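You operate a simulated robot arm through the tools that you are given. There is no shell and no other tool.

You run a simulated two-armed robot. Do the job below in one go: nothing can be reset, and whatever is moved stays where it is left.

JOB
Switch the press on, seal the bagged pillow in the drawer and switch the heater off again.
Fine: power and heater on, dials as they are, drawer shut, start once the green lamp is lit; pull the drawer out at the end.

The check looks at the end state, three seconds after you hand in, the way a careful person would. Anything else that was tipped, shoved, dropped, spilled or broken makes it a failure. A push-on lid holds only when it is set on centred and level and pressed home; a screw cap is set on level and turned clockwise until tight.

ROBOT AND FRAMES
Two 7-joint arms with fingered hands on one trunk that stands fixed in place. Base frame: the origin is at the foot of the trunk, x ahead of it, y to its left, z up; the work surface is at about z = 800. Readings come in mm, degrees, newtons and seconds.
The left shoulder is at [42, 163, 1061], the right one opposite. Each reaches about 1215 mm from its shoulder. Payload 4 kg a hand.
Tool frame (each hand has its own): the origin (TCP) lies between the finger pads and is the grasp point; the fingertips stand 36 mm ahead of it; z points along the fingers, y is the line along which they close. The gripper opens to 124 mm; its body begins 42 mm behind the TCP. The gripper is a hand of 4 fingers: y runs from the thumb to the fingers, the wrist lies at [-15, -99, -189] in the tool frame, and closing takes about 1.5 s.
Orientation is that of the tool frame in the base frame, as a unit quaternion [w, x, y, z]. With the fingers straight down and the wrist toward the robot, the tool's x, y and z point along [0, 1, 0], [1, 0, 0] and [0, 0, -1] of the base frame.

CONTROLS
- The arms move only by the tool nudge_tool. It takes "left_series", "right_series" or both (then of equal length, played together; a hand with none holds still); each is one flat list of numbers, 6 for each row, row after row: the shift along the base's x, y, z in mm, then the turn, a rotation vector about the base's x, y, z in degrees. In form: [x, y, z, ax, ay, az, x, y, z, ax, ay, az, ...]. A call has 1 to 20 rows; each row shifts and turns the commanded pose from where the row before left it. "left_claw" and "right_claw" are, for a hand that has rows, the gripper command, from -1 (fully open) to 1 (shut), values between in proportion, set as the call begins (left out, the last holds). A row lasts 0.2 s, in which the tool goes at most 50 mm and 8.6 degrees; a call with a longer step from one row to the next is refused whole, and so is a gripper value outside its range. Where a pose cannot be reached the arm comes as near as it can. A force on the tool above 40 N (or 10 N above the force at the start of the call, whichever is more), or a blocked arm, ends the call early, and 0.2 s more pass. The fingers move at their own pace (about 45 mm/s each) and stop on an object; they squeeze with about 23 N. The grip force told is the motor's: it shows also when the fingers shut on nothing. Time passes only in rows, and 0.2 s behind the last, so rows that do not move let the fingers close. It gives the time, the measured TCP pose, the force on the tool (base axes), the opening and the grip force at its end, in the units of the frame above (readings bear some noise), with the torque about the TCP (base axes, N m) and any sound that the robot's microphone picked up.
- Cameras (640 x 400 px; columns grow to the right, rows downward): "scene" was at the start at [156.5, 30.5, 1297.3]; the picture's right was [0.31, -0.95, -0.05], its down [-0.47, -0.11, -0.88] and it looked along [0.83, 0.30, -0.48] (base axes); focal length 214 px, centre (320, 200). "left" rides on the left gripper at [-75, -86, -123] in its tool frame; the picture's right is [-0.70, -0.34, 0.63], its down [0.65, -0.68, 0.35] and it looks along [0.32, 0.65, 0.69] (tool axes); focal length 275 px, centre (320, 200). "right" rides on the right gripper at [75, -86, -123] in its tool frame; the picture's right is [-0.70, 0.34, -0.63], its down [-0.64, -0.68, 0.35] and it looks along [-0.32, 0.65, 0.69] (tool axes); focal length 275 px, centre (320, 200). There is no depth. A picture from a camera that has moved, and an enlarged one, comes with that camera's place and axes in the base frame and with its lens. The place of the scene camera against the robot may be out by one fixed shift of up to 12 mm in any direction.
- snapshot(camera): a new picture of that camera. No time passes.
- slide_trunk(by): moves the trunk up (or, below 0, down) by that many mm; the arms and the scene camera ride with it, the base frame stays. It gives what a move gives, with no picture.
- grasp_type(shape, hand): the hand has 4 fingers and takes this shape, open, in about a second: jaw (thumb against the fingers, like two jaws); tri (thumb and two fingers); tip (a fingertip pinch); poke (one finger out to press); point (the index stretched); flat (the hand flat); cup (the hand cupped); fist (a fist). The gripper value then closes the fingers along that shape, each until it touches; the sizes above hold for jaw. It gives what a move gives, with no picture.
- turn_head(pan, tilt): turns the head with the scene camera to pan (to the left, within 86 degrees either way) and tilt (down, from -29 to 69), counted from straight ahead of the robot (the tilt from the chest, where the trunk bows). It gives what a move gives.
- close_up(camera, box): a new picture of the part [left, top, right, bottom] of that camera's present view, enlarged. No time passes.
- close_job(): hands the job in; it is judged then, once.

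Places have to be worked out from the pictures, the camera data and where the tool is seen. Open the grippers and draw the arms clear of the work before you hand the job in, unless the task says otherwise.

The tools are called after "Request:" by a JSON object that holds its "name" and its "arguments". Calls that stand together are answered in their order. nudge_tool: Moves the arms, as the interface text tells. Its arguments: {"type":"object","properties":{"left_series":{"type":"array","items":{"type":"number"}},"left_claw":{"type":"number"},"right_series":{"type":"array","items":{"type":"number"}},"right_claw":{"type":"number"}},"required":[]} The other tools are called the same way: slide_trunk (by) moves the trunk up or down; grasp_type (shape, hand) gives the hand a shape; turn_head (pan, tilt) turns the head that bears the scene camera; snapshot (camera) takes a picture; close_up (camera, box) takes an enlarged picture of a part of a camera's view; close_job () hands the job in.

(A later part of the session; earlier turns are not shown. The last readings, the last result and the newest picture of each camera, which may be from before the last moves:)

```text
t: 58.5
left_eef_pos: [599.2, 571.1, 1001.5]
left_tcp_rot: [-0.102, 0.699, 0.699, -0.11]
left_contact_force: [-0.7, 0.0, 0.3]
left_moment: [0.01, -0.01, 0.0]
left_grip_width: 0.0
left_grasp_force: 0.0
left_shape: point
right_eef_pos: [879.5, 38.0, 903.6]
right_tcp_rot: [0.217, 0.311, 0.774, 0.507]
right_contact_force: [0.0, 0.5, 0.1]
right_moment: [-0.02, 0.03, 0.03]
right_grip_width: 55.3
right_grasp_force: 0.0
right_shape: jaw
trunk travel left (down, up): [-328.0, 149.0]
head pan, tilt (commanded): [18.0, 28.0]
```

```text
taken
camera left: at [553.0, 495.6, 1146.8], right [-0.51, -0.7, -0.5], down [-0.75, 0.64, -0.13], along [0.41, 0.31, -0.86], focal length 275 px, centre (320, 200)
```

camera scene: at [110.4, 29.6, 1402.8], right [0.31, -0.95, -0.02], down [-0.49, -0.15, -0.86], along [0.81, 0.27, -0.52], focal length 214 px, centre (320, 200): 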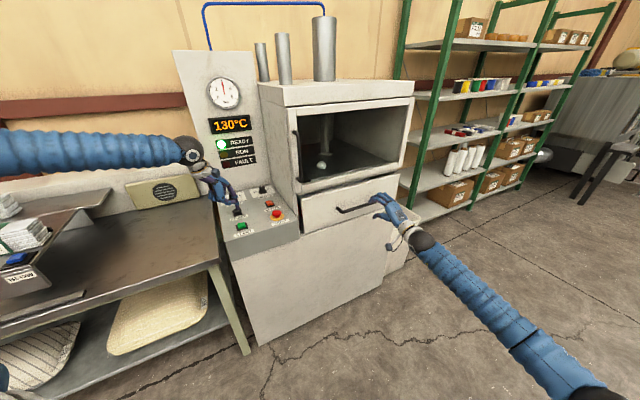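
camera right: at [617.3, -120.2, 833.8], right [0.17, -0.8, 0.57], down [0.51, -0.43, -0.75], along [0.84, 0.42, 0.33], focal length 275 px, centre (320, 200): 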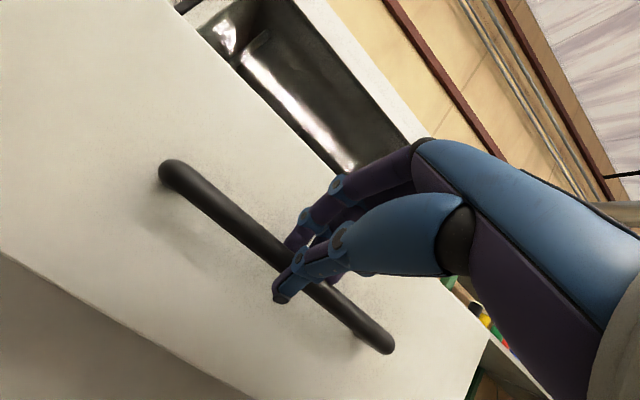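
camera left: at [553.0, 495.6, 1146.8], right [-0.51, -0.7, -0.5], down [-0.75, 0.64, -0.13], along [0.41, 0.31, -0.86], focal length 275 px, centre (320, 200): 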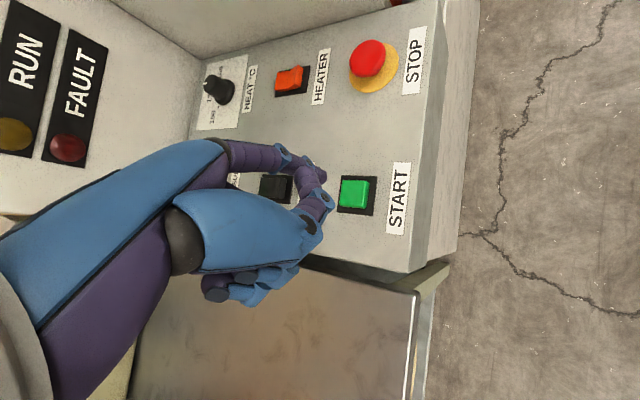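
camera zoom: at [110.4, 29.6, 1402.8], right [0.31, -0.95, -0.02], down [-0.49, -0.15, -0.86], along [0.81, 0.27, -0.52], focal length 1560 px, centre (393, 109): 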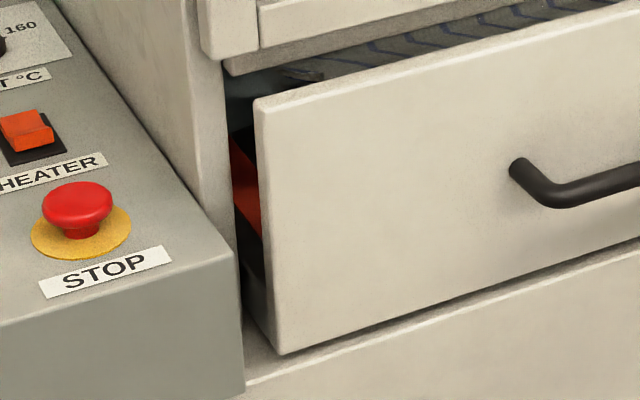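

READY is lit at 130°C and the drawer stays shut. I'll lower the left finger to just above the START button and check its position.

Request:
{"name": "nudge_tool", "arguments": {"left_series": [-1.5, 2, -10, 0, 0, 0, 0, 0, -15, 0, 0, 0, 0, 0, -15, 0, 0, 0, 0, 0, -10, 0, 0, 0, 0, 0, -5, 0, 0, 0, 0, 0, 0, 0, 0, 0]}}

Request:
{"name": "close_up", "arguments": {"camera": "left", "box": [260, 100, 480, 260]}}

Request:
{"name": "close_up", "arguments": {"camera": "scene", "box": [205, 175, 275, 245]}}

```text
t: 59.9
left_eef_pos: [596.9, 571.5, 946.5]
left_tcp_rot: [-0.103, 0.699, 0.699, -0.109]
left_contact_force: [0.5, 0.8, -1.3]
left_moment: [0.0, 0.05, 0.03]
left_grip_width: 0.1
left_grasp_force: 0.0
left_shape: point
right_eef_pos: [880.0, 38.1, 902.9]
right_tcp_rot: [0.218, 0.312, 0.774, 0.507]
right_contact_force: [1.1, 1.0, -0.2]
right_moment: [-0.02, 0.01, -0.01]
right_grip_width: 55.7
right_grasp_force: 0.1
right_shape: jaw
trunk travel left (down, up): [-328.0, 149.0]
head pan, tilt (commanded): [18.0, 28.0]
```

```text
2.50 times, centred on (370, 180) of left
camera zoom: at [551.7, 497.5, 1092.0], right [-0.51, -0.7, -0.5], down [-0.75, 0.64, -0.13], along [0.41, 0.31, -0.86], focal length 688 px, centre (195, 250)
```

zoom: 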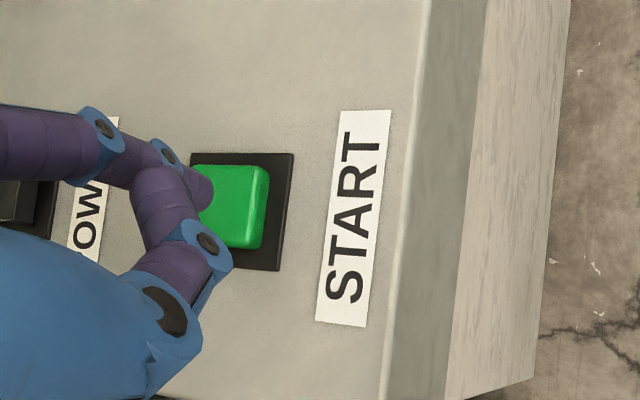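

```text
5.71 times, centred on (240, 210) of scene
camera zoom: at [110.2, 29.3, 1402.8], right [0.31, -0.95, -0.02], down [-0.49, -0.15, -0.86], along [0.81, 0.27, -0.52], focal length 1226 px, centre (777, 143)
```

zoom: 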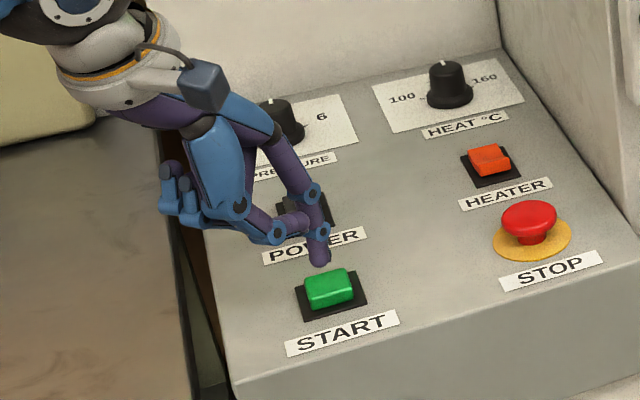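

The finger is above the button, so I'll shift slightly (−0.5, −3) and press START in small steps.

Request:
{"name": "nudge_tool", "arguments": {"left_series": [-0.5, -3, 0, 0, 0, 0, 0, 0, -6, 0, 0, 0, 0, 0, -4, 0, 0, 0, 0, 0, -2, 0, 0, 0, 0, 0, -2, 0, 0, 0, 0, 0, -2, 0, 0, 0, 0, 0, -2, 0, 0, 0, 0, 0, -2, 0, 0, 0]}}

Request:
{"name": "close_up", "arguments": {"camera": "scene", "box": [190, 70, 310, 250]}}

Request:
{"name": "close_up", "arguments": {"camera": "left", "box": [260, 100, 480, 260]}}

```text
t: 61.7
left_eef_pos: [596.1, 567.5, 925.8]
left_tcp_rot: [-0.102, 0.699, 0.699, -0.11]
left_contact_force: [0.8, 0.4, 0.9]
left_moment: [0.0, -0.08, 0.03]
left_grip_width: 116.4
left_grasp_force: 0.1
left_shape: point
right_eef_pos: [880.8, 37.7, 902.5]
right_tcp_rot: [0.217, 0.311, 0.774, 0.507]
right_contact_force: [-0.5, 0.0, 0.0]
right_moment: [0.05, 0.02, 0.05]
right_grip_width: 55.4
right_grasp_force: 0.1
right_shape: jaw
trunk travel left (down, up): [-328.0, 149.0]
head pan, tilt (commanded): [18.0, 28.0]
```

```text
2.22 times, centred on (250, 160) of scene
camera zoom: at [110.1, 29.3, 1402.8], right [0.31, -0.95, -0.02], down [-0.49, -0.15, -0.86], along [0.81, 0.27, -0.52], focal length 477 px, centre (476, 289)
```

zoom: 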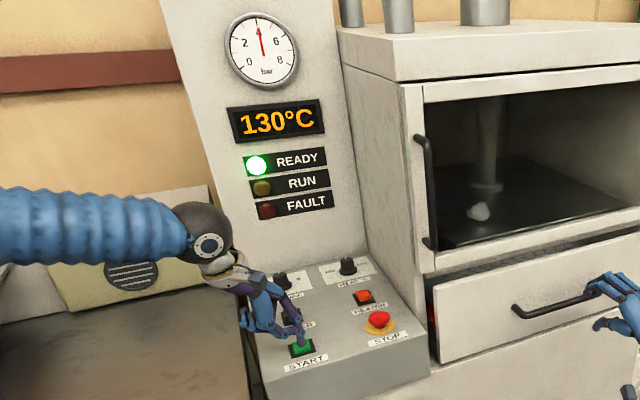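

```text
2.50 times, centred on (370, 180) of left
camera zoom: at [550.6, 493.9, 1072.2], right [-0.51, -0.7, -0.5], down [-0.75, 0.64, -0.13], along [0.41, 0.31, -0.86], focal length 688 px, centre (195, 250)
```

zoom: 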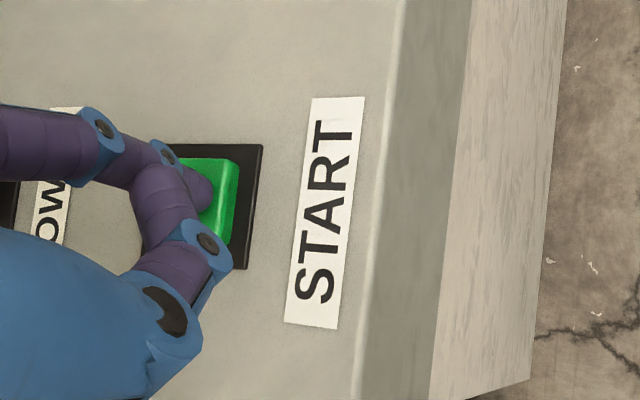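

Only light contact so far and no RUN yet. I'll press a few millimetres further.

Request:
{"name": "nudge_tool", "arguments": {"left_series": [0, 0, -2, 0, 0, 0, 0, 0, -2, 0, 0, 0, 0, 0, -2, 0, 0, 0, 0, 0, 0, 0, 0, 0]}}

Request:
{"name": "close_up", "arguments": {"camera": "scene", "box": [190, 70, 310, 250]}}

Request:
{"name": "close_up", "arguments": {"camera": "left", "box": [260, 100, 480, 260]}}

```text
t: 62.7
left_eef_pos: [595.0, 568.4, 923.0]
left_tcp_rot: [-0.103, 0.7, 0.699, -0.109]
left_contact_force: [-2.2, 0.8, 12.3]
left_moment: [-0.12, -0.76, 0.02]
left_grip_width: 116.2
left_grasp_force: 0.1
left_shape: point
right_eef_pos: [880.5, 38.5, 903.8]
right_tcp_rot: [0.217, 0.311, 0.774, 0.507]
right_contact_force: [0.0, -0.4, 0.1]
right_moment: [-0.01, 0.04, 0.02]
right_grip_width: 55.6
right_grasp_force: 0.1
right_shape: jaw
trunk travel left (down, up): [-328.0, 149.0]
head pan, tilt (commanded): [18.0, 28.0]
heard: click
```

```text
2.22 times, centred on (250, 160) of scene
camera zoom: at [109.3, 28.7, 1403.0], right [0.31, -0.95, -0.02], down [-0.49, -0.14, -0.86], along [0.81, 0.27, -0.51], focal length 477 px, centre (476, 289)
```

zoom: 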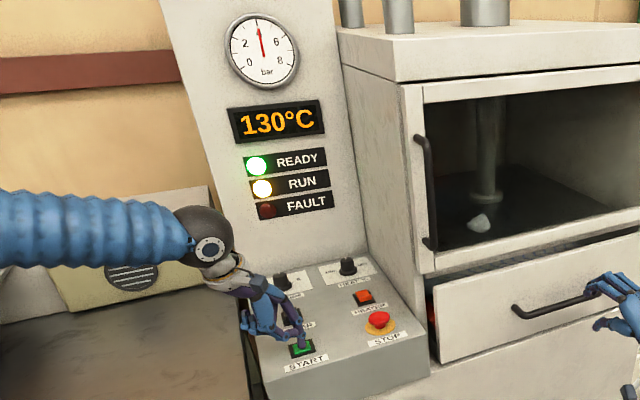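

```text
2.50 times, centred on (370, 180) of left
camera zoom: at [550.4, 493.9, 1067.1], right [-0.51, -0.7, -0.5], down [-0.75, 0.64, -0.14], along [0.42, 0.31, -0.86], focal length 688 px, centre (195, 250)
```

zoom: 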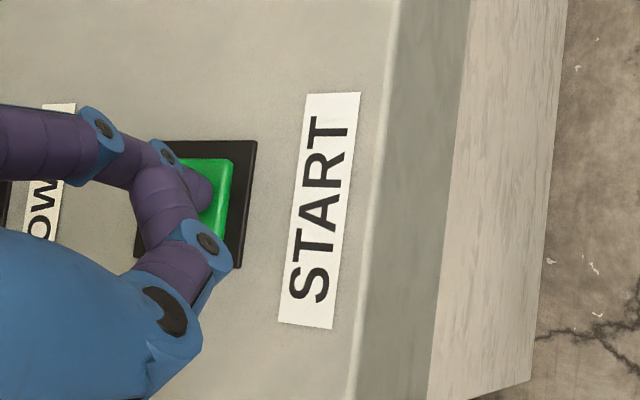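

RUN is lit with no fault, so the drawer was shut and the cycle is going. I'll lift the left finger off START, move it toward HEATER at a safe height, and watch for the cycle to end.

Request:
{"name": "nudge_tool", "arguments": {"left_series": [0, 0, 8, 0, 0, 0, 0, 0, 15, 0, 0, 0, 0, 0, 25, 0, 0, 0, 0, 0, 25, 0, 0, 0, 0, 0, 0, 0, 0, 0]}}

Request:
{"name": "close_up", "arguments": {"camera": "scene", "box": [190, 70, 310, 250]}}

```text
t: 63.9
left_eef_pos: [596.6, 567.5, 994.9]
left_tcp_rot: [-0.103, 0.699, 0.699, -0.11]
left_contact_force: [0.0, -0.1, -1.0]
left_moment: [-0.01, 0.0, 0.0]
left_grip_width: 0.0
left_grasp_force: 0.1
left_shape: point
right_eef_pos: [880.7, 36.7, 902.0]
right_tcp_rot: [0.217, 0.311, 0.774, 0.507]
right_contact_force: [0.8, 0.0, -0.4]
right_moment: [0.0, 0.02, -0.01]
right_grip_width: 55.3
right_grasp_force: 0.0
right_shape: jaw
trunk travel left (down, up): [-328.0, 149.0]
head pan, tilt (commanded): [18.0, 28.0]
```

```text
2.22 times, centred on (250, 160) of scene
camera zoom: at [110.6, 29.6, 1402.7], right [0.31, -0.95, -0.02], down [-0.49, -0.15, -0.86], along [0.81, 0.27, -0.52], focal length 477 px, centre (476, 289)
```

zoom: 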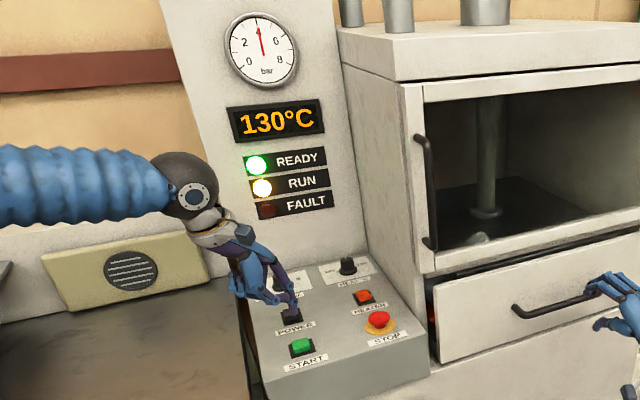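

The cycle is running and the platen is moving down. I'll move the left finger above the front half of the HEATER rocker while waiting.

Request:
{"name": "nudge_tool", "arguments": {"left_series": [36.4, -6, 0, 0, 0, 0, 36.4, -6, 0, 0, 0, 0, 36.4, -6, 0, 0, 0, 0, 36.4, -6, 0, 0, 0, 0, 36.4, -6, 0, 0, 0, 0, 0, 0, -15, 0, 0, 0, 0, 0, -15, 0, 0, 0, 0, 0, -10, 0, 0, 0, 0, 0, 0, 0, 0, 0]}}

Request:
{"name": "close_up", "arguments": {"camera": "scene", "box": [190, 70, 310, 250]}}

Request:
{"name": "close_up", "arguments": {"camera": "left", "box": [260, 100, 480, 260]}}

Request:
{"name": "close_up", "arguments": {"camera": "scene", "box": [235, 175, 295, 235]}}

```text
t: 65.9
left_eef_pos: [779.2, 537.5, 954.0]
left_tcp_rot: [-0.102, 0.699, 0.699, -0.11]
left_contact_force: [-0.3, -0.5, 0.0]
left_moment: [0.02, 0.0, -0.03]
left_grip_width: 0.0
left_grasp_force: 0.1
left_shape: point
right_eef_pos: [880.3, 38.2, 904.1]
right_tcp_rot: [0.217, 0.311, 0.774, 0.507]
right_contact_force: [-0.3, -0.1, -0.8]
right_moment: [0.0, 0.02, 0.0]
right_grip_width: 55.5
right_grasp_force: 0.1
right_shape: jaw
trunk travel left (down, up): [-328.0, 149.0]
head pan, tilt (commanded): [18.0, 28.0]
```

```text
2.22 times, centred on (250, 160) of scene
camera zoom: at [110.3, 29.1, 1402.8], right [0.31, -0.95, -0.02], down [-0.49, -0.14, -0.86], along [0.81, 0.27, -0.52], focal length 477 px, centre (476, 289)
```

zoom: 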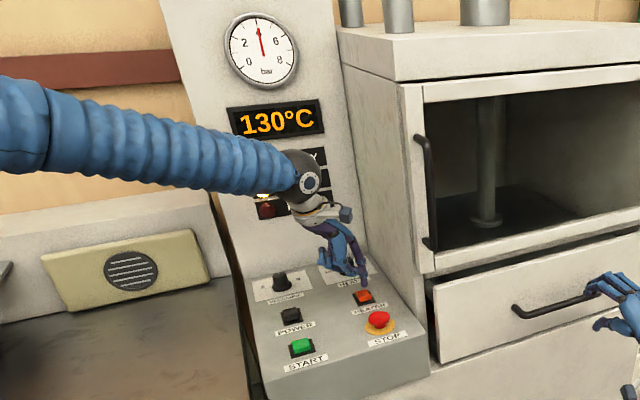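

```text
2.50 times, centred on (370, 180) of left
camera zoom: at [733.3, 462.8, 1098.9], right [-0.51, -0.7, -0.5], down [-0.75, 0.64, -0.13], along [0.41, 0.31, -0.86], focal length 688 px, centre (195, 250)
```

zoom: 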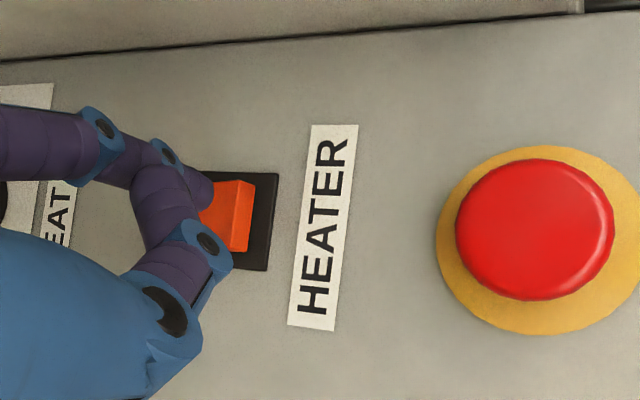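

```text
6.67 times, centred on (265, 205) of scene
camera zoom: at [110.3, 29.1, 1402.8], right [0.31, -0.95, -0.02], down [-0.49, -0.14, -0.86], along [0.81, 0.27, -0.52], focal length 1430 px, centre (687, 167)
```

zoom: 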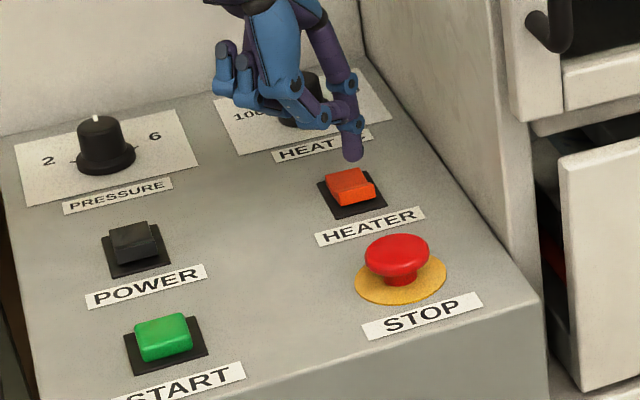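

The left forearm hides part of the lamps. I'll check what can be seen of RUN closely, and what the right camera sees.

Request:
{"name": "close_up", "arguments": {"camera": "scene", "box": [200, 120, 280, 180]}}

Request:
{"name": "snapshot", "arguments": {"camera": "right"}}

Request:
{"name": "snapshot", "arguments": {"camera": "left"}}

```text
6.67 times, centred on (240, 150) of scene
camera zoom: at [110.3, 29.1, 1402.8], right [0.31, -0.95, -0.02], down [-0.49, -0.14, -0.86], along [0.81, 0.27, -0.52], focal length 1430 px, centre (853, 533)
```

zoom: 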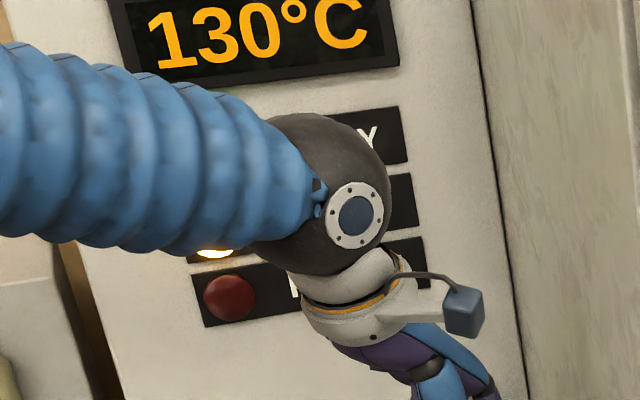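

```text
taken
camera right: at [724.5, -14.2, 871.2], right [0.17, -0.8, 0.57], down [0.51, -0.43, -0.75], along [0.85, 0.42, 0.33], focal length 275 px, centre (320, 200)
```

right: 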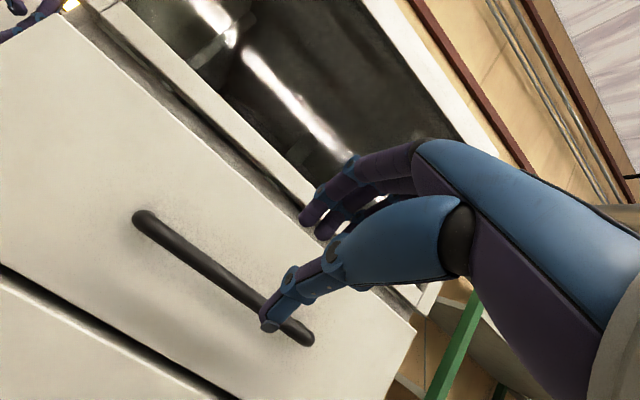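

```text
taken
camera left: at [733.3, 462.8, 1098.9], right [-0.51, -0.7, -0.5], down [-0.75, 0.64, -0.13], along [0.41, 0.31, -0.86], focal length 275 px, centre (320, 200)
```

left: 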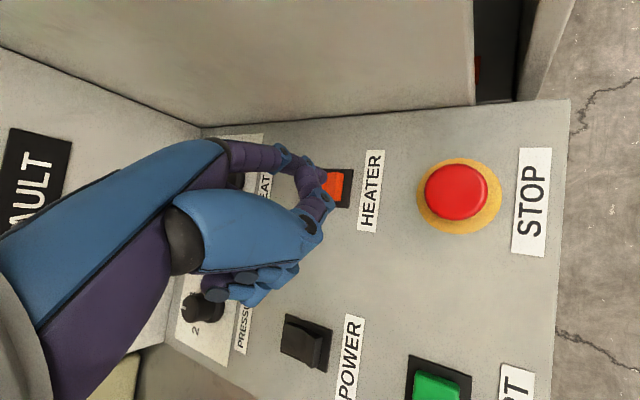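

RUN is still glowing at its lower edge and FAULT is dark. I'll wait with the hands still and watch.

Request:
{"name": "nudge_tool", "arguments": {"left_series": [0, 0, 0, 0, 0, 0, 0, 0, 0, 0, 0, 0, 0, 0, 0, 0, 0, 0, 0, 0, 0, 0, 0, 0, 0, 0, 0, 0, 0, 0, 0, 0, 0, 0, 0, 0, 0, 0, 0, 0, 0, 0, 0, 0, 0, 0, 0, 0, 0, 0, 0, 0, 0, 0, 0, 0, 0, 0, 0, 0, 0, 0, 0, 0, 0, 0, 0, 0, 0, 0, 0, 0, 0, 0, 0, 0, 0, 0, 0, 0, 0, 0, 0, 0, 0, 0, 0, 0, 0, 0]}}

Request:
{"name": "close_up", "arguments": {"camera": "scene", "box": [190, 70, 420, 250]}}

Request:
{"name": "close_up", "arguments": {"camera": "scene", "box": [200, 120, 280, 180]}}

```text
t: 69.1
left_eef_pos: [777.6, 537.4, 954.5]
left_tcp_rot: [-0.103, 0.699, 0.699, -0.109]
left_contact_force: [0.2, -0.1, -0.3]
left_moment: [0.03, 0.0, -0.02]
left_grip_width: 0.1
left_grasp_force: 0.2
left_shape: point
right_eef_pos: [880.7, 38.0, 902.6]
right_tcp_rot: [0.217, 0.311, 0.774, 0.507]
right_contact_force: [0.3, 0.7, -0.2]
right_moment: [0.01, -0.01, 0.01]
right_grip_width: 55.3
right_grasp_force: 0.1
right_shape: jaw
trunk travel left (down, up): [-328.0, 149.0]
head pan, tilt (commanded): [18.0, 28.0]
```

```text
2.22 times, centred on (305, 160) of scene
camera zoom: at [110.3, 29.3, 1402.8], right [0.31, -0.95, -0.02], down [-0.49, -0.15, -0.86], along [0.81, 0.27, -0.52], focal length 477 px, centre (353, 289)
```

zoom: 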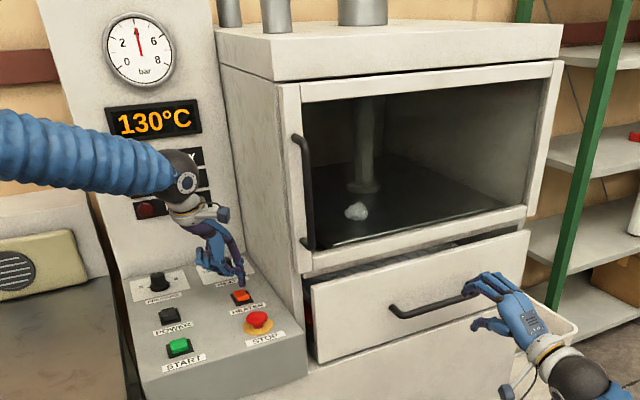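

```text
6.67 times, centred on (240, 150) of scene
camera zoom: at [110.3, 29.3, 1402.8], right [0.31, -0.95, -0.02], down [-0.49, -0.15, -0.86], along [0.81, 0.27, -0.52], focal length 1430 px, centre (853, 533)
```

zoom: 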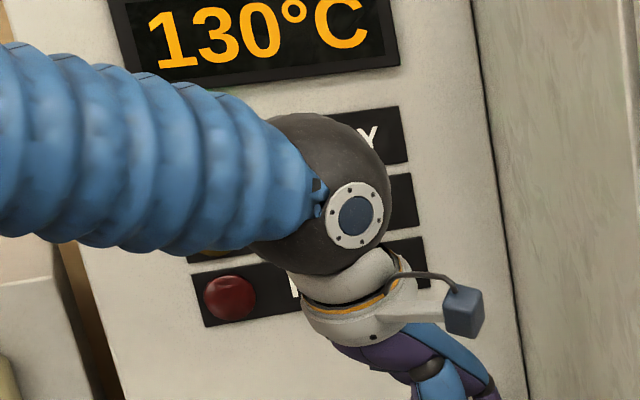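

RUN has gone out, the platen is back up and there's no fault, so the cycle is done. By both cameras the fingertip is about 16 mm in front of the HEATER rocker's centre. I'll move it back 6 mm and press the raised front half to switch the heater off.

Request:
{"name": "nudge_tool", "arguments": {"left_series": [4.2, 4.2, 0, 0, 0, 0, 0, 0, -8, 0, 0, 0, 0, 0, -6, 0, 0, 0, 0, 0, -4, 0, 0, 0, 0, 0, -3, 0, 0, 0, 0, 0, -2, 0, 0, 0, 0, 0, -2, 0, 0, 0, 0, 0, -2, 0, 0, 0, 0, 0, -2, 0, 0, 0]}}

Request:
{"name": "close_up", "arguments": {"camera": "left", "box": [260, 100, 480, 260]}}

Request:
{"name": "close_up", "arguments": {"camera": "scene", "box": [190, 70, 310, 250]}}

```text
t: 71.1
left_eef_pos: [780.9, 542.7, 925.5]
left_tcp_rot: [-0.103, 0.699, 0.699, -0.11]
left_contact_force: [0.1, 1.1, 0.9]
left_moment: [-0.03, -0.09, 0.02]
left_grip_width: 0.2
left_grasp_force: 0.1
left_shape: point
right_eef_pos: [880.5, 39.0, 903.2]
right_tcp_rot: [0.217, 0.312, 0.774, 0.506]
right_contact_force: [0.0, 0.5, 0.4]
right_moment: [-0.01, 0.05, -0.01]
right_grip_width: 55.5
right_grasp_force: 0.1
right_shape: jaw
trunk travel left (down, up): [-328.0, 149.0]
head pan, tilt (commanded): [18.0, 28.0]
```

```text
2.50 times, centred on (370, 180) of left
camera zoom: at [736.8, 468.7, 1070.0], right [-0.51, -0.7, -0.5], down [-0.75, 0.64, -0.13], along [0.41, 0.31, -0.86], focal length 688 px, centre (195, 250)
```

zoom: 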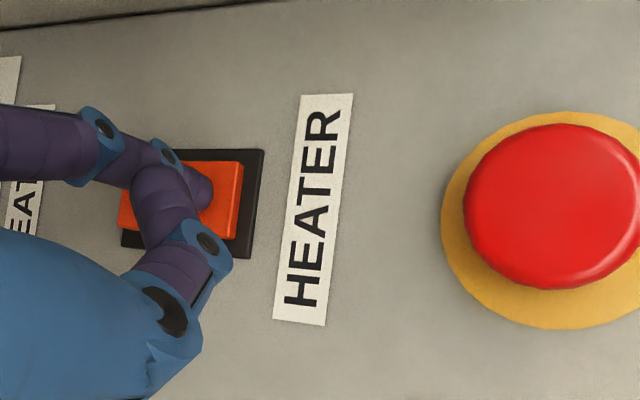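

```text
2.22 times, centred on (250, 160) of scene
camera zoom: at [110.0, 29.1, 1402.8], right [0.31, -0.95, -0.02], down [-0.49, -0.15, -0.86], along [0.81, 0.27, -0.52], focal length 477 px, centre (476, 289)
```

zoom: 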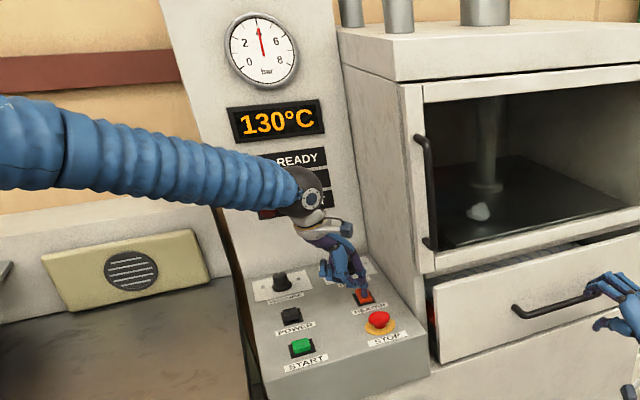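

The rocker looks as if it has tipped. I'll lift the finger 40 mm and check the rocker and the lamps.

Request:
{"name": "nudge_tool", "arguments": {"left_series": [0, 0, 10, 0, 0, 0, 0, 0, 20, 0, 0, 0, -15, 10, 20, 0, 0, 0, -30, 20, 10, 0, 0, 0, -30, 20, 0, 0, 0, 0, 0, 0, 0, 0, 0, 0]}}

Request:
{"name": "close_up", "arguments": {"camera": "left", "box": [300, 80, 520, 260]}}

Request:
{"name": "close_up", "arguments": {"camera": "scene", "box": [230, 180, 300, 235]}}

Request:
{"name": "close_up", "arguments": {"camera": "scene", "box": [190, 70, 310, 250]}}

```text
t: 72.5
left_eef_pos: [709.2, 591.0, 984.6]
left_tcp_rot: [-0.102, 0.699, 0.699, -0.11]
left_contact_force: [-0.7, 0.4, 0.4]
left_moment: [0.02, 0.03, 0.01]
left_grip_width: 0.1
left_grasp_force: 0.2
left_shape: point
right_eef_pos: [880.0, 38.2, 902.0]
right_tcp_rot: [0.216, 0.311, 0.774, 0.507]
right_contact_force: [-0.2, 0.2, -0.7]
right_moment: [0.0, 0.01, 0.03]
right_grip_width: 55.4
right_grasp_force: 0.1
right_shape: jaw
trunk travel left (down, up): [-328.0, 149.0]
head pan, tilt (commanded): [18.0, 28.0]
```

```text
2.22 times, centred on (410, 170) of left
camera zoom: at [664.6, 517.8, 1129.6], right [-0.51, -0.7, -0.5], down [-0.75, 0.64, -0.13], along [0.41, 0.31, -0.86], focal length 612 px, centre (120, 267)
```

zoom: 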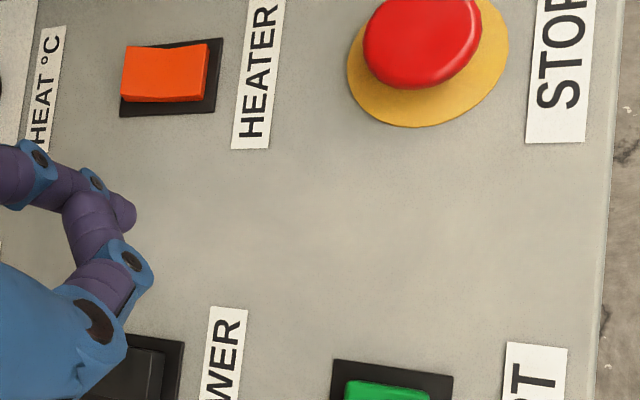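

```text
7.27 times, centred on (265, 208) of scene
camera zoom: at [111.0, 28.6, 1402.7], right [0.31, -0.95, -0.02], down [-0.5, -0.14, -0.86], along [0.81, 0.27, -0.52], focal length 1560 px, centre (720, 146)
```

zoom: 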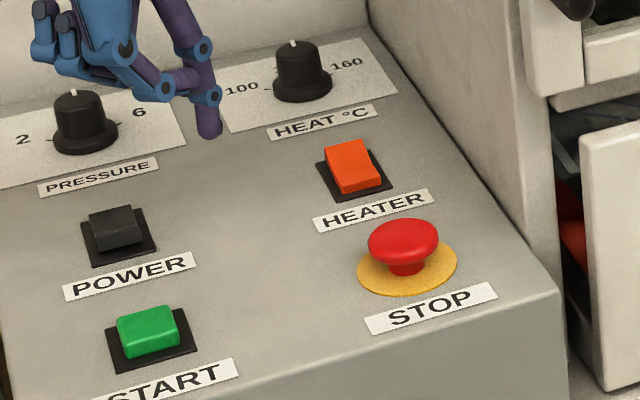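

```text
2.22 times, centred on (250, 160) of scene
camera zoom: at [111.0, 28.6, 1402.7], right [0.31, -0.95, -0.02], down [-0.5, -0.14, -0.86], along [0.81, 0.27, -0.52], focal length 477 px, centre (476, 289)
```

zoom: 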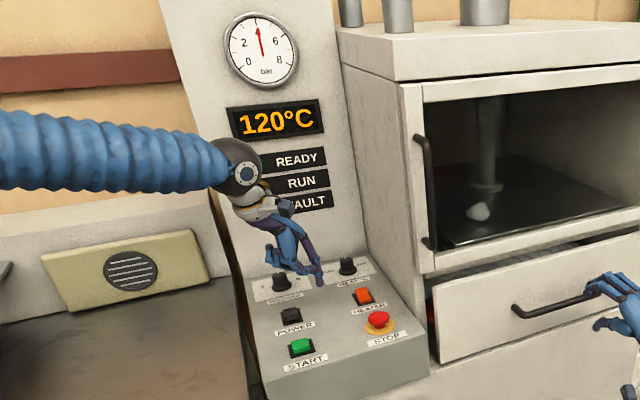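

The heater is off: the rocker has tipped back, READY is dark and the display is down to 120°C. POWER stays on. I'll draw the left arm up and away from the panel first.

Request:
{"name": "nudge_tool", "arguments": {"left_series": [0, 0, 35, 0, 0, 0, 0, 0, 40, 0, 0, 0, -30, -5, 20, 0, 0, 0, -36, -13, 16, 0, 0, 0, -36, -15, 16, 0, 0, 0, -36, -15, 16, 0, 0, 0, -36, -15, 16, 0, 0, 0, -36, -15, 16, 0, 0, 0, -36, -15, 16, 0, 0, 0, 0, 0, 0, 0, 0, 0]}}

Request:
{"name": "snapshot", "arguments": {"camera": "scene"}}

Request:
{"name": "snapshot", "arguments": {"camera": "right"}}

```text
t: 74.7
left_eef_pos: [461.0, 499.4, 1175.2]
left_tcp_rot: [-0.103, 0.699, 0.699, -0.11]
left_contact_force: [-0.7, 0.2, 0.3]
left_moment: [0.0, 0.02, 0.01]
left_grip_width: 0.0
left_grasp_force: 0.1
left_shape: point
right_eef_pos: [881.0, 38.6, 902.2]
right_tcp_rot: [0.216, 0.31, 0.774, 0.507]
right_contact_force: [0.8, 0.3, -0.2]
right_moment: [0.01, 0.03, -0.01]
right_grip_width: 55.3
right_grasp_force: 0.0
right_shape: jaw
trunk travel left (down, up): [-328.0, 149.0]
head pan, tilt (commanded): [18.0, 28.0]
```

```text
taken
camera scene: at [110.8, 29.1, 1402.7], right [0.31, -0.95, -0.02], down [-0.49, -0.14, -0.86], along [0.81, 0.27, -0.52], focal length 214 px, centre (320, 200)
```

scene: 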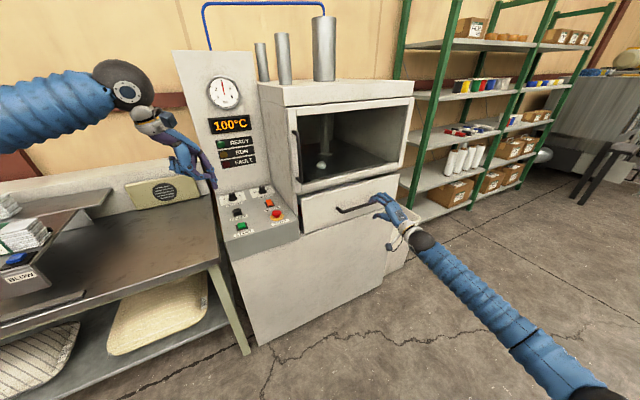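

```text
taken
camera right: at [724.8, -14.3, 870.9], right [0.17, -0.8, 0.57], down [0.51, -0.43, -0.75], along [0.85, 0.42, 0.33], focal length 275 px, centre (320, 200)
```

right: 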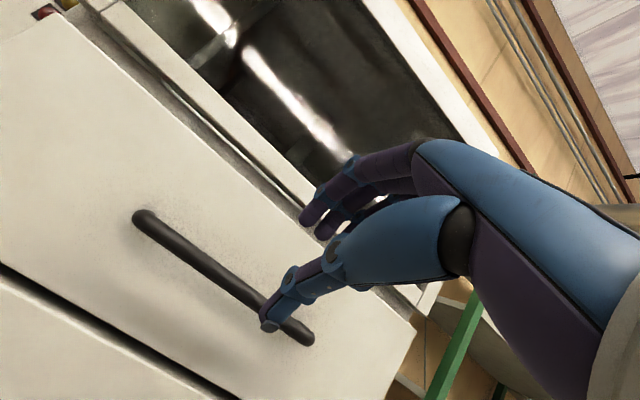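

The press is cooling (100°C) and the drawer hasn't moved. I'll slide the right hand back onto the handle bar along the same line and close the grip.

Request:
{"name": "nudge_tool", "arguments": {"right_series": [9.7, 9.9, -5.4, 0, 0, 0, 9.7, 9.9, -5.4, 0, 0, 0, 9.7, 9.9, -5.4, 0, 0, 0, 9.7, 9.9, -5.4, 0, 0, 0, 9.7, 9.9, -5.4, 0, 0, 0, 9.7, 9.9, -5.4, 0, 0, 0, 9, 9.2, -5, 0, 0, 0, 0, 0, 0, 0, 0, 0]}}

Request:
{"name": "nudge_tool", "arguments": {"right_series": [0, 0, 0, 0, 0, 0, 0, 0, 0, 0, 0, 0, 0, 0, 0, 0, 0, 0, 0, 0, 0, 0, 0, 0, 0, 0, 0, 0, 0, 0, 0, 0, 0, 0, 0, 0, 0, 0, 0, 0, 0, 0], "right_claw": 1}}

Request:
{"name": "snapshot", "arguments": {"camera": "right"}}

```text
t: 76.5
left_eef_pos: [460.4, 501.2, 1174.9]
left_tcp_rot: [-0.102, 0.699, 0.699, -0.109]
left_contact_force: [-0.1, 0.0, -0.4]
left_moment: [-0.01, 0.0, 0.01]
left_grip_width: 0.0
left_grasp_force: 0.0
left_shape: point
right_eef_pos: [947.1, 109.2, 865.5]
right_tcp_rot: [0.217, 0.311, 0.774, 0.507]
right_contact_force: [0.0, 0.3, -0.2]
right_moment: [-0.02, 0.02, -0.01]
right_grip_width: 55.5
right_grasp_force: 0.1
right_shape: jaw
trunk travel left (down, up): [-328.0, 149.0]
head pan, tilt (commanded): [18.0, 28.0]
```

```text
t: 78.1
left_eef_pos: [460.4, 501.0, 1175.7]
left_tcp_rot: [-0.103, 0.699, 0.699, -0.11]
left_contact_force: [0.6, -0.9, 0.3]
left_moment: [0.02, 0.03, 0.02]
left_grip_width: 0.1
left_grasp_force: 0.0
left_shape: point
right_eef_pos: [946.6, 107.9, 866.1]
right_tcp_rot: [0.218, 0.312, 0.774, 0.507]
right_contact_force: [-1.4, -1.3, 1.1]
right_moment: [-0.04, -0.01, 0.03]
right_grip_width: 13.1
right_grasp_force: 22.9
right_shape: jaw
trunk travel left (down, up): [-328.0, 149.0]
head pan, tilt (commanded): [18.0, 28.0]
```

```text
taken
camera right: at [791.8, 55.3, 834.3], right [0.17, -0.8, 0.57], down [0.51, -0.43, -0.75], along [0.85, 0.42, 0.33], focal length 275 px, centre (320, 200)
```

right: 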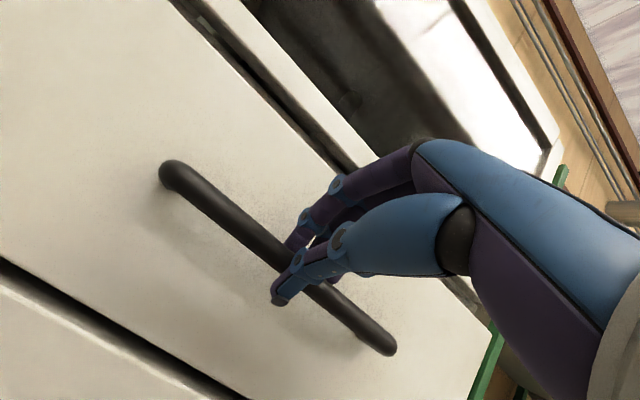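

The grip is on the bar (13 mm, 23 N). I'll pull the drawer out steadily, about 240 mm first.

Request:
{"name": "nudge_tool", "arguments": {"right_series": [-3, -3, 0, 0, 0, 0, -5, -5, 0, 0, 0, 0, -7, -7, 0, 0, 0, 0, -9, -9, 0, 0, 0, 0, -9, -9, 0, 0, 0, 0, -9, -9, 0, 0, 0, 0, -9, -9, 0, 0, 0, 0, -9, -9, 0, 0, 0, 0, -9, -9, 0, 0, 0, 0, -9, -9, 0, 0, 0, 0, -9, -9, 0, 0, 0, 0, -9, -9, 0, 0, 0, 0, -9, -9, 0, 0, 0, 0, -9, -9, 0, 0, 0, 0, -9, -9, 0, 0, 0, 0, -9, -9, 0, 0, 0, 0, -9, -9, 0, 0, 0, 0, -9, -9, 0, 0, 0, 0, -6, -6, 0, 0, 0, 0, -3, -3, 0, 0, 0, 0]}}

Request:
{"name": "close_up", "arguments": {"camera": "scene", "box": [270, 130, 480, 290]}}

```text
t: 82.3
left_eef_pos: [461.5, 501.6, 1174.1]
left_tcp_rot: [-0.103, 0.699, 0.699, -0.11]
left_contact_force: [-0.1, 0.5, -0.1]
left_moment: [-0.01, 0.03, 0.04]
left_grip_width: 0.0
left_grasp_force: 0.1
left_shape: point
right_eef_pos: [789.4, -52.4, 865.7]
right_tcp_rot: [0.217, 0.311, 0.775, 0.506]
right_contact_force: [-2.2, 6.4, 0.0]
right_moment: [0.01, -0.08, 0.14]
right_grip_width: 12.2
right_grasp_force: 22.7
right_shape: jaw
trunk travel left (down, up): [-328.0, 149.0]
head pan, tilt (commanded): [18.0, 28.0]
```

```text
2.50 times, centred on (375, 210) of scene
camera zoom: at [109.8, 29.7, 1402.8], right [0.31, -0.95, -0.02], down [-0.49, -0.15, -0.86], along [0.81, 0.27, -0.52], focal length 536 px, centre (182, 175)
```

zoom: 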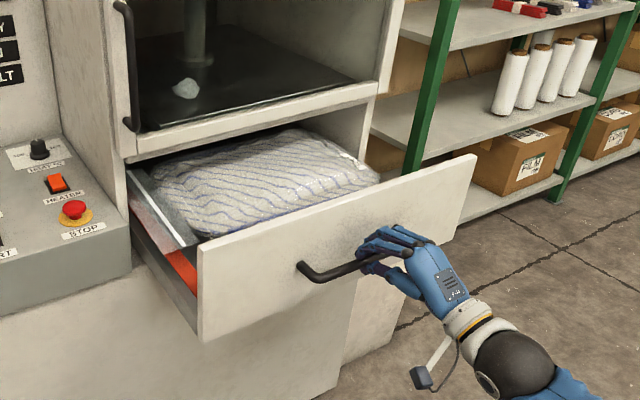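

The mouth now shows a sealed line along the bar. I'll keep pulling the drawer further out, watching how the arm behaves.

Request:
{"name": "nudge_tool", "arguments": {"right_series": [-4, -4, 0, 0, 0, 0, -8, -8, 0, 0, 0, 0, -8, -8, 0, 0, 0, 0, -8, -8, 0, 0, 0, 0, -8, -8, 0, 0, 0, 0, -8, -8, 0, 0, 0, 0, -8, -8, 0, 0, 0, 0, -8, -8, 0, 0, 0, 0, -8, -8, 0, 0, 0, 0, -8, -8, 0, 0, 0, 0, -6, -6, 0, 0, 0, 0, -3, -3, 0, 0, 0, 0]}}

Request:
{"name": "snapshot", "arguments": {"camera": "scene"}}

Request:
{"name": "close_up", "arguments": {"camera": "scene", "box": [280, 150, 440, 290]}}

```text
t: 84.9
left_eef_pos: [461.4, 501.0, 1174.3]
left_tcp_rot: [-0.103, 0.699, 0.699, -0.11]
left_contact_force: [0.4, -0.4, -0.4]
left_moment: [-0.02, -0.07, -0.01]
left_grip_width: 0.1
left_grasp_force: 0.0
left_shape: point
right_eef_pos: [704.2, -136.8, 866.1]
right_tcp_rot: [0.217, 0.311, 0.774, 0.507]
right_contact_force: [-3.6, 6.5, -4.9]
right_moment: [-0.07, 0.06, 0.2]
right_grip_width: 12.1
right_grasp_force: 23.4
right_shape: jaw
trunk travel left (down, up): [-328.0, 149.0]
head pan, tilt (commanded): [18.0, 28.0]
```

```text
taken
camera scene: at [110.2, 29.6, 1402.8], right [0.31, -0.95, -0.02], down [-0.49, -0.15, -0.86], along [0.81, 0.27, -0.52], focal length 214 px, centre (320, 200)
```

scene: 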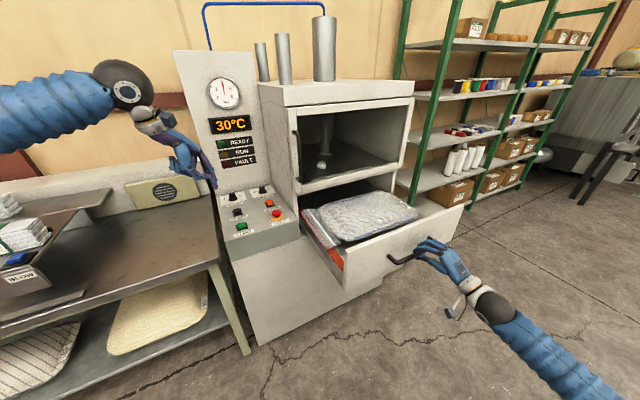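

```text
2.86 times, centred on (360, 220) of scene
camera zoom: at [110.2, 29.6, 1402.8], right [0.31, -0.95, -0.02], down [-0.49, -0.15, -0.86], along [0.81, 0.27, -0.52], focal length 613 px, centre (206, 143)
```

zoom: 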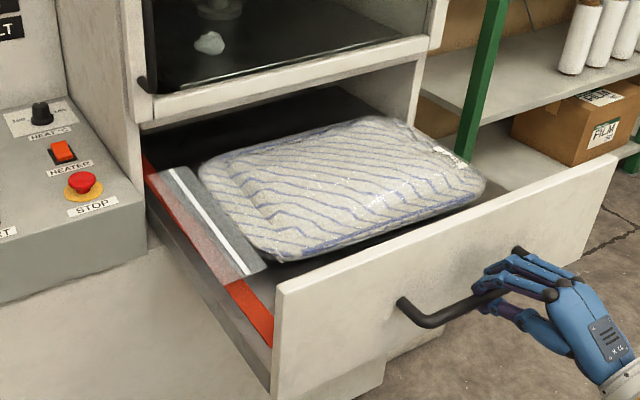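

The bag is sealed, with a clean white line across the mouth, and the arm is steady. I'll bring the drawer out the last bit, slowly.

Request:
{"name": "nudge_tool", "arguments": {"right_series": [-4, -4, 0, 0, 0, 0, -5, -5, 0, 0, 0, 0, -5, -5, 0, 0, 0, 0, -5, -5, 0, 0, 0, 0, -5, -5, 0, 0, 0, 0, -5, -5, 0, 0, 0, 0, -4, -4, 0, 0, 0, 0, -2, -2, 0, 0, 0, 0]}}

Request:
{"name": "snapshot", "arguments": {"camera": "scene"}}

```text
t: 86.7
left_eef_pos: [459.6, 500.7, 1174.9]
left_tcp_rot: [-0.103, 0.699, 0.699, -0.11]
left_contact_force: [-0.3, 0.0, 0.1]
left_moment: [0.0, 0.02, 0.0]
left_grip_width: 0.0
left_grasp_force: 0.1
left_shape: point
right_eef_pos: [669.2, -172.0, 865.2]
right_tcp_rot: [0.218, 0.312, 0.774, 0.506]
right_contact_force: [1.9, 2.6, 0.0]
right_moment: [0.02, -0.09, 0.03]
right_grip_width: 11.8
right_grasp_force: 23.4
right_shape: jaw
trunk travel left (down, up): [-328.0, 149.0]
head pan, tilt (commanded): [18.0, 28.0]
```

```text
taken
camera scene: at [110.1, 29.3, 1402.8], right [0.31, -0.95, -0.02], down [-0.49, -0.15, -0.86], along [0.81, 0.27, -0.52], focal length 214 px, centre (320, 200)
```

scene: 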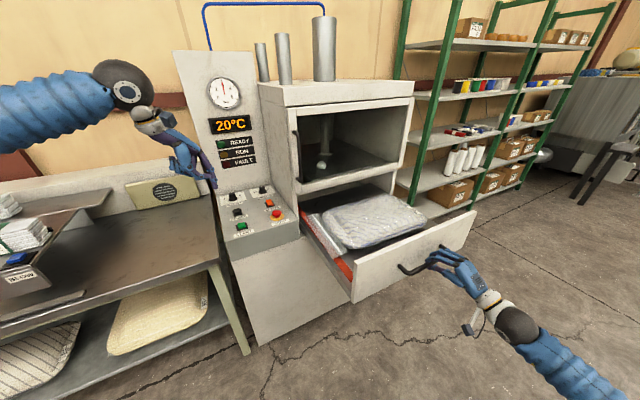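

Everything is steady with the drawer about 395 mm out. I'll draw it out the last couple of centimetres gently toward its original open position.

Request:
{"name": "nudge_tool", "arguments": {"right_series": [-3, -3, 0, 0, 0, 0, -3, -3, 0, 0, 0, 0, -3, -3, 0, 0, 0, 0, -3, -3, 0, 0, 0, 0, -2, -2, 0, 0, 0, 0, 0, 0, 0, 0, 0, 0]}}

Request:
{"name": "nudge_tool", "arguments": {"right_series": [0, 0, 0, 0, 0, 0, 0, 0, 0, 0, 0, 0, 0, 0, 0, 0, 0, 0, 0, 0, 0, 0, 0, 0, 0, 0, 0, 0, 0, 0], "right_claw": 0.1}}

Request:
{"name": "snapshot", "arguments": {"camera": "right"}}

Request:
{"name": "close_up", "arguments": {"camera": "scene", "box": [380, 200, 540, 320]}}

```text
t: 88.1
left_eef_pos: [460.7, 500.9, 1175.3]
left_tcp_rot: [-0.103, 0.699, 0.699, -0.109]
left_contact_force: [-0.4, 0.1, 0.3]
left_moment: [0.0, 0.01, 0.05]
left_grip_width: 0.2
left_grasp_force: 0.0
left_shape: point
right_eef_pos: [655.7, -185.2, 866.0]
right_tcp_rot: [0.217, 0.311, 0.774, 0.507]
right_contact_force: [1.6, 2.3, 3.2]
right_moment: [0.05, -0.15, 0.01]
right_grip_width: 11.8
right_grasp_force: 23.3
right_shape: jaw
trunk travel left (down, up): [-328.0, 149.0]
head pan, tilt (commanded): [18.0, 28.0]
```

```text
t: 89.3
left_eef_pos: [461.4, 500.9, 1176.0]
left_tcp_rot: [-0.102, 0.699, 0.699, -0.11]
left_contact_force: [-0.2, 0.8, 0.1]
left_moment: [0.01, 0.04, 0.01]
left_grip_width: 0.1
left_grasp_force: 0.1
left_shape: point
right_eef_pos: [655.4, -185.8, 865.1]
right_tcp_rot: [0.217, 0.311, 0.774, 0.507]
right_contact_force: [0.3, -0.3, -0.2]
right_moment: [0.03, -0.03, -0.01]
right_grip_width: 55.4
right_grasp_force: 0.1
right_shape: jaw
trunk travel left (down, up): [-328.0, 149.0]
head pan, tilt (commanded): [18.0, 28.0]
```

```text
taken
camera right: at [499.5, -237.5, 833.9], right [0.17, -0.8, 0.57], down [0.51, -0.43, -0.75], along [0.85, 0.42, 0.33], focal length 275 px, centre (320, 200)
```

right: 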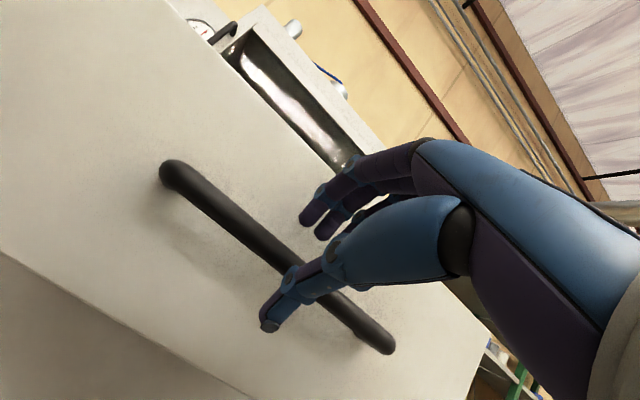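

```text
3.33 times, centred on (460, 260) of scene
camera zoom: at [110.1, 29.1, 1402.8], right [0.31, -0.95, -0.02], down [-0.49, -0.15, -0.86], along [0.81, 0.27, -0.52], focal length 715 px, centre (-147, 0)
```

zoom: 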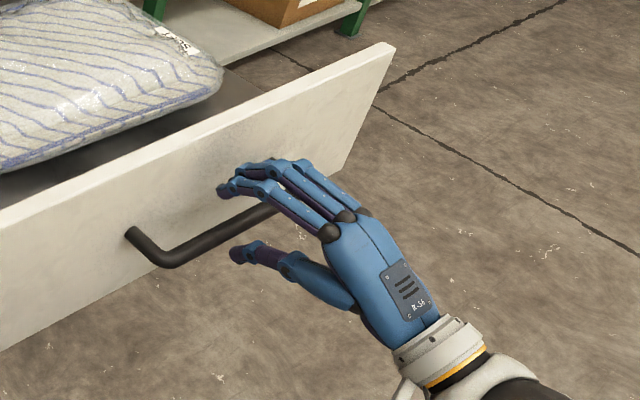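

The bar is free in the open hand. I'll back straight out along the fingers until clear of the handle, then rise.

Request:
{"name": "nudge_tool", "arguments": {"right_series": [-5, -5, 3, 0, 0, 0, -6.5, -6.5, 4, 0, 0, 0, -6.5, -6.5, 4, 0, 0, 0, -6.5, -6.5, 4, 0, 0, 0, -6.5, -6.5, 4, 0, 0, 0, -5, -5, 3, 0, 0, 0, 0, 0, 0, 0, 0, 0]}}

Request:
{"name": "snapshot", "arguments": {"camera": "right"}}

Request:
{"name": "close_up", "arguments": {"camera": "scene", "box": [380, 200, 540, 320]}}

```text
t: 90.9
left_eef_pos: [461.2, 499.7, 1175.9]
left_tcp_rot: [-0.102, 0.699, 0.699, -0.11]
left_contact_force: [-0.6, 0.5, -0.5]
left_moment: [-0.02, -0.02, -0.06]
left_grip_width: 0.2
left_grasp_force: 0.0
left_shape: point
right_eef_pos: [617.4, -222.3, 888.4]
right_tcp_rot: [0.217, 0.311, 0.774, 0.507]
right_contact_force: [0.0, 0.3, 0.5]
right_moment: [0.01, 0.01, -0.04]
right_grip_width: 55.6
right_grasp_force: 0.2
right_shape: jaw
trunk travel left (down, up): [-328.0, 149.0]
head pan, tilt (commanded): [18.0, 28.0]
```

```text
taken
camera right: at [462.5, -274.3, 856.8], right [0.17, -0.8, 0.57], down [0.51, -0.43, -0.75], along [0.85, 0.42, 0.33], focal length 275 px, centre (320, 200)
```

right: 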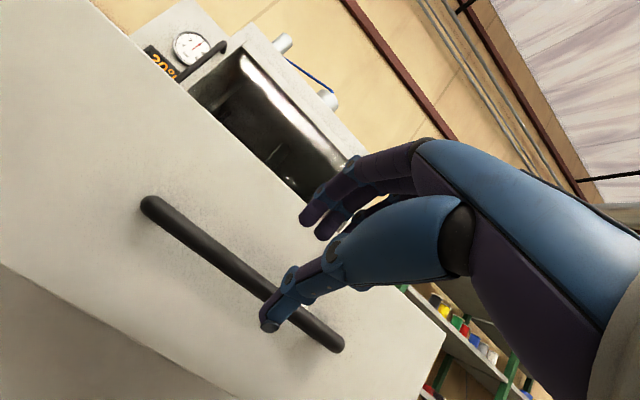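

```text
3.33 times, centred on (460, 260) of scene
camera zoom: at [110.1, 29.2, 1402.8], right [0.31, -0.95, -0.02], down [-0.49, -0.15, -0.86], along [0.81, 0.27, -0.52], focal length 715 px, centre (-147, 0)
```

zoom: 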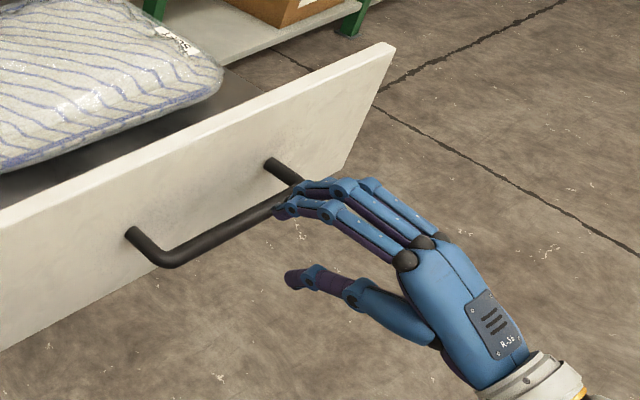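

The hand is clear of the handle. I'll raise it and turn the fingers back down, well away from the drawer.

Request:
{"name": "nudge_tool", "arguments": {"right_series": [0, 0, 25, 0, 0, 0, 0, 0, 35, 0, 0, 0, 0, 0, 35, -5, 5, 0, 0, 0, 35, -5, 5, 0, 0, 0, 35, -5, 5, 0, 0, 0, 35, -5, 5, 0, 0, 0, 30, -5, 5, 0, 0, 0, 20, -5, 5, 0, 0, 0, 0, -5, 5, 0, 0, 0, 0, -5, 5, 0, 0, 0, 0, 0, 0, 0], "right_claw": -1}}

Request:
{"name": "snapshot", "arguments": {"camera": "scene"}}

Request:
{"name": "snapshot", "arguments": {"camera": "right"}}

```text
t: 93.3
left_eef_pos: [460.4, 500.4, 1175.3]
left_tcp_rot: [-0.103, 0.699, 0.699, -0.109]
left_contact_force: [-0.6, 0.9, 0.0]
left_moment: [0.01, -0.01, 0.02]
left_grip_width: 0.0
left_grasp_force: 0.0
left_shape: point
right_eef_pos: [619.0, -221.2, 1137.8]
right_tcp_rot: [0.036, 0.371, 0.924, 0.082]
right_contact_force: [0.6, 0.4, 1.5]
right_moment: [0.0, -0.02, 0.01]
right_grip_width: 123.7
right_grasp_force: 0.2
right_shape: jaw
trunk travel left (down, up): [-328.0, 149.0]
head pan, tilt (commanded): [18.0, 28.0]
```

```text
taken
camera scene: at [109.5, 28.8, 1402.9], right [0.31, -0.95, -0.02], down [-0.49, -0.14, -0.86], along [0.81, 0.27, -0.51], focal length 214 px, centre (320, 200)
```

scene: 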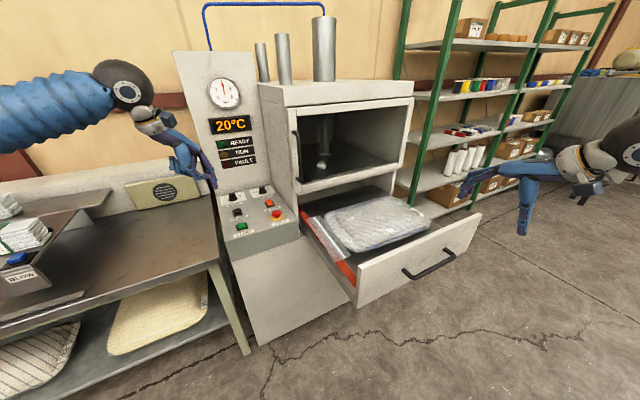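

```text
taken
camera right: at [490.1, -246.7, 1244.2], right [0.65, -0.32, 0.69], down [0.05, -0.89, -0.46], along [0.76, 0.33, -0.56], focal length 275 px, centre (320, 200)
```

right: 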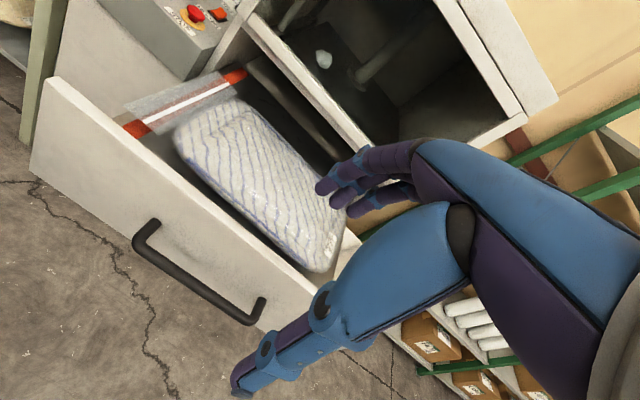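

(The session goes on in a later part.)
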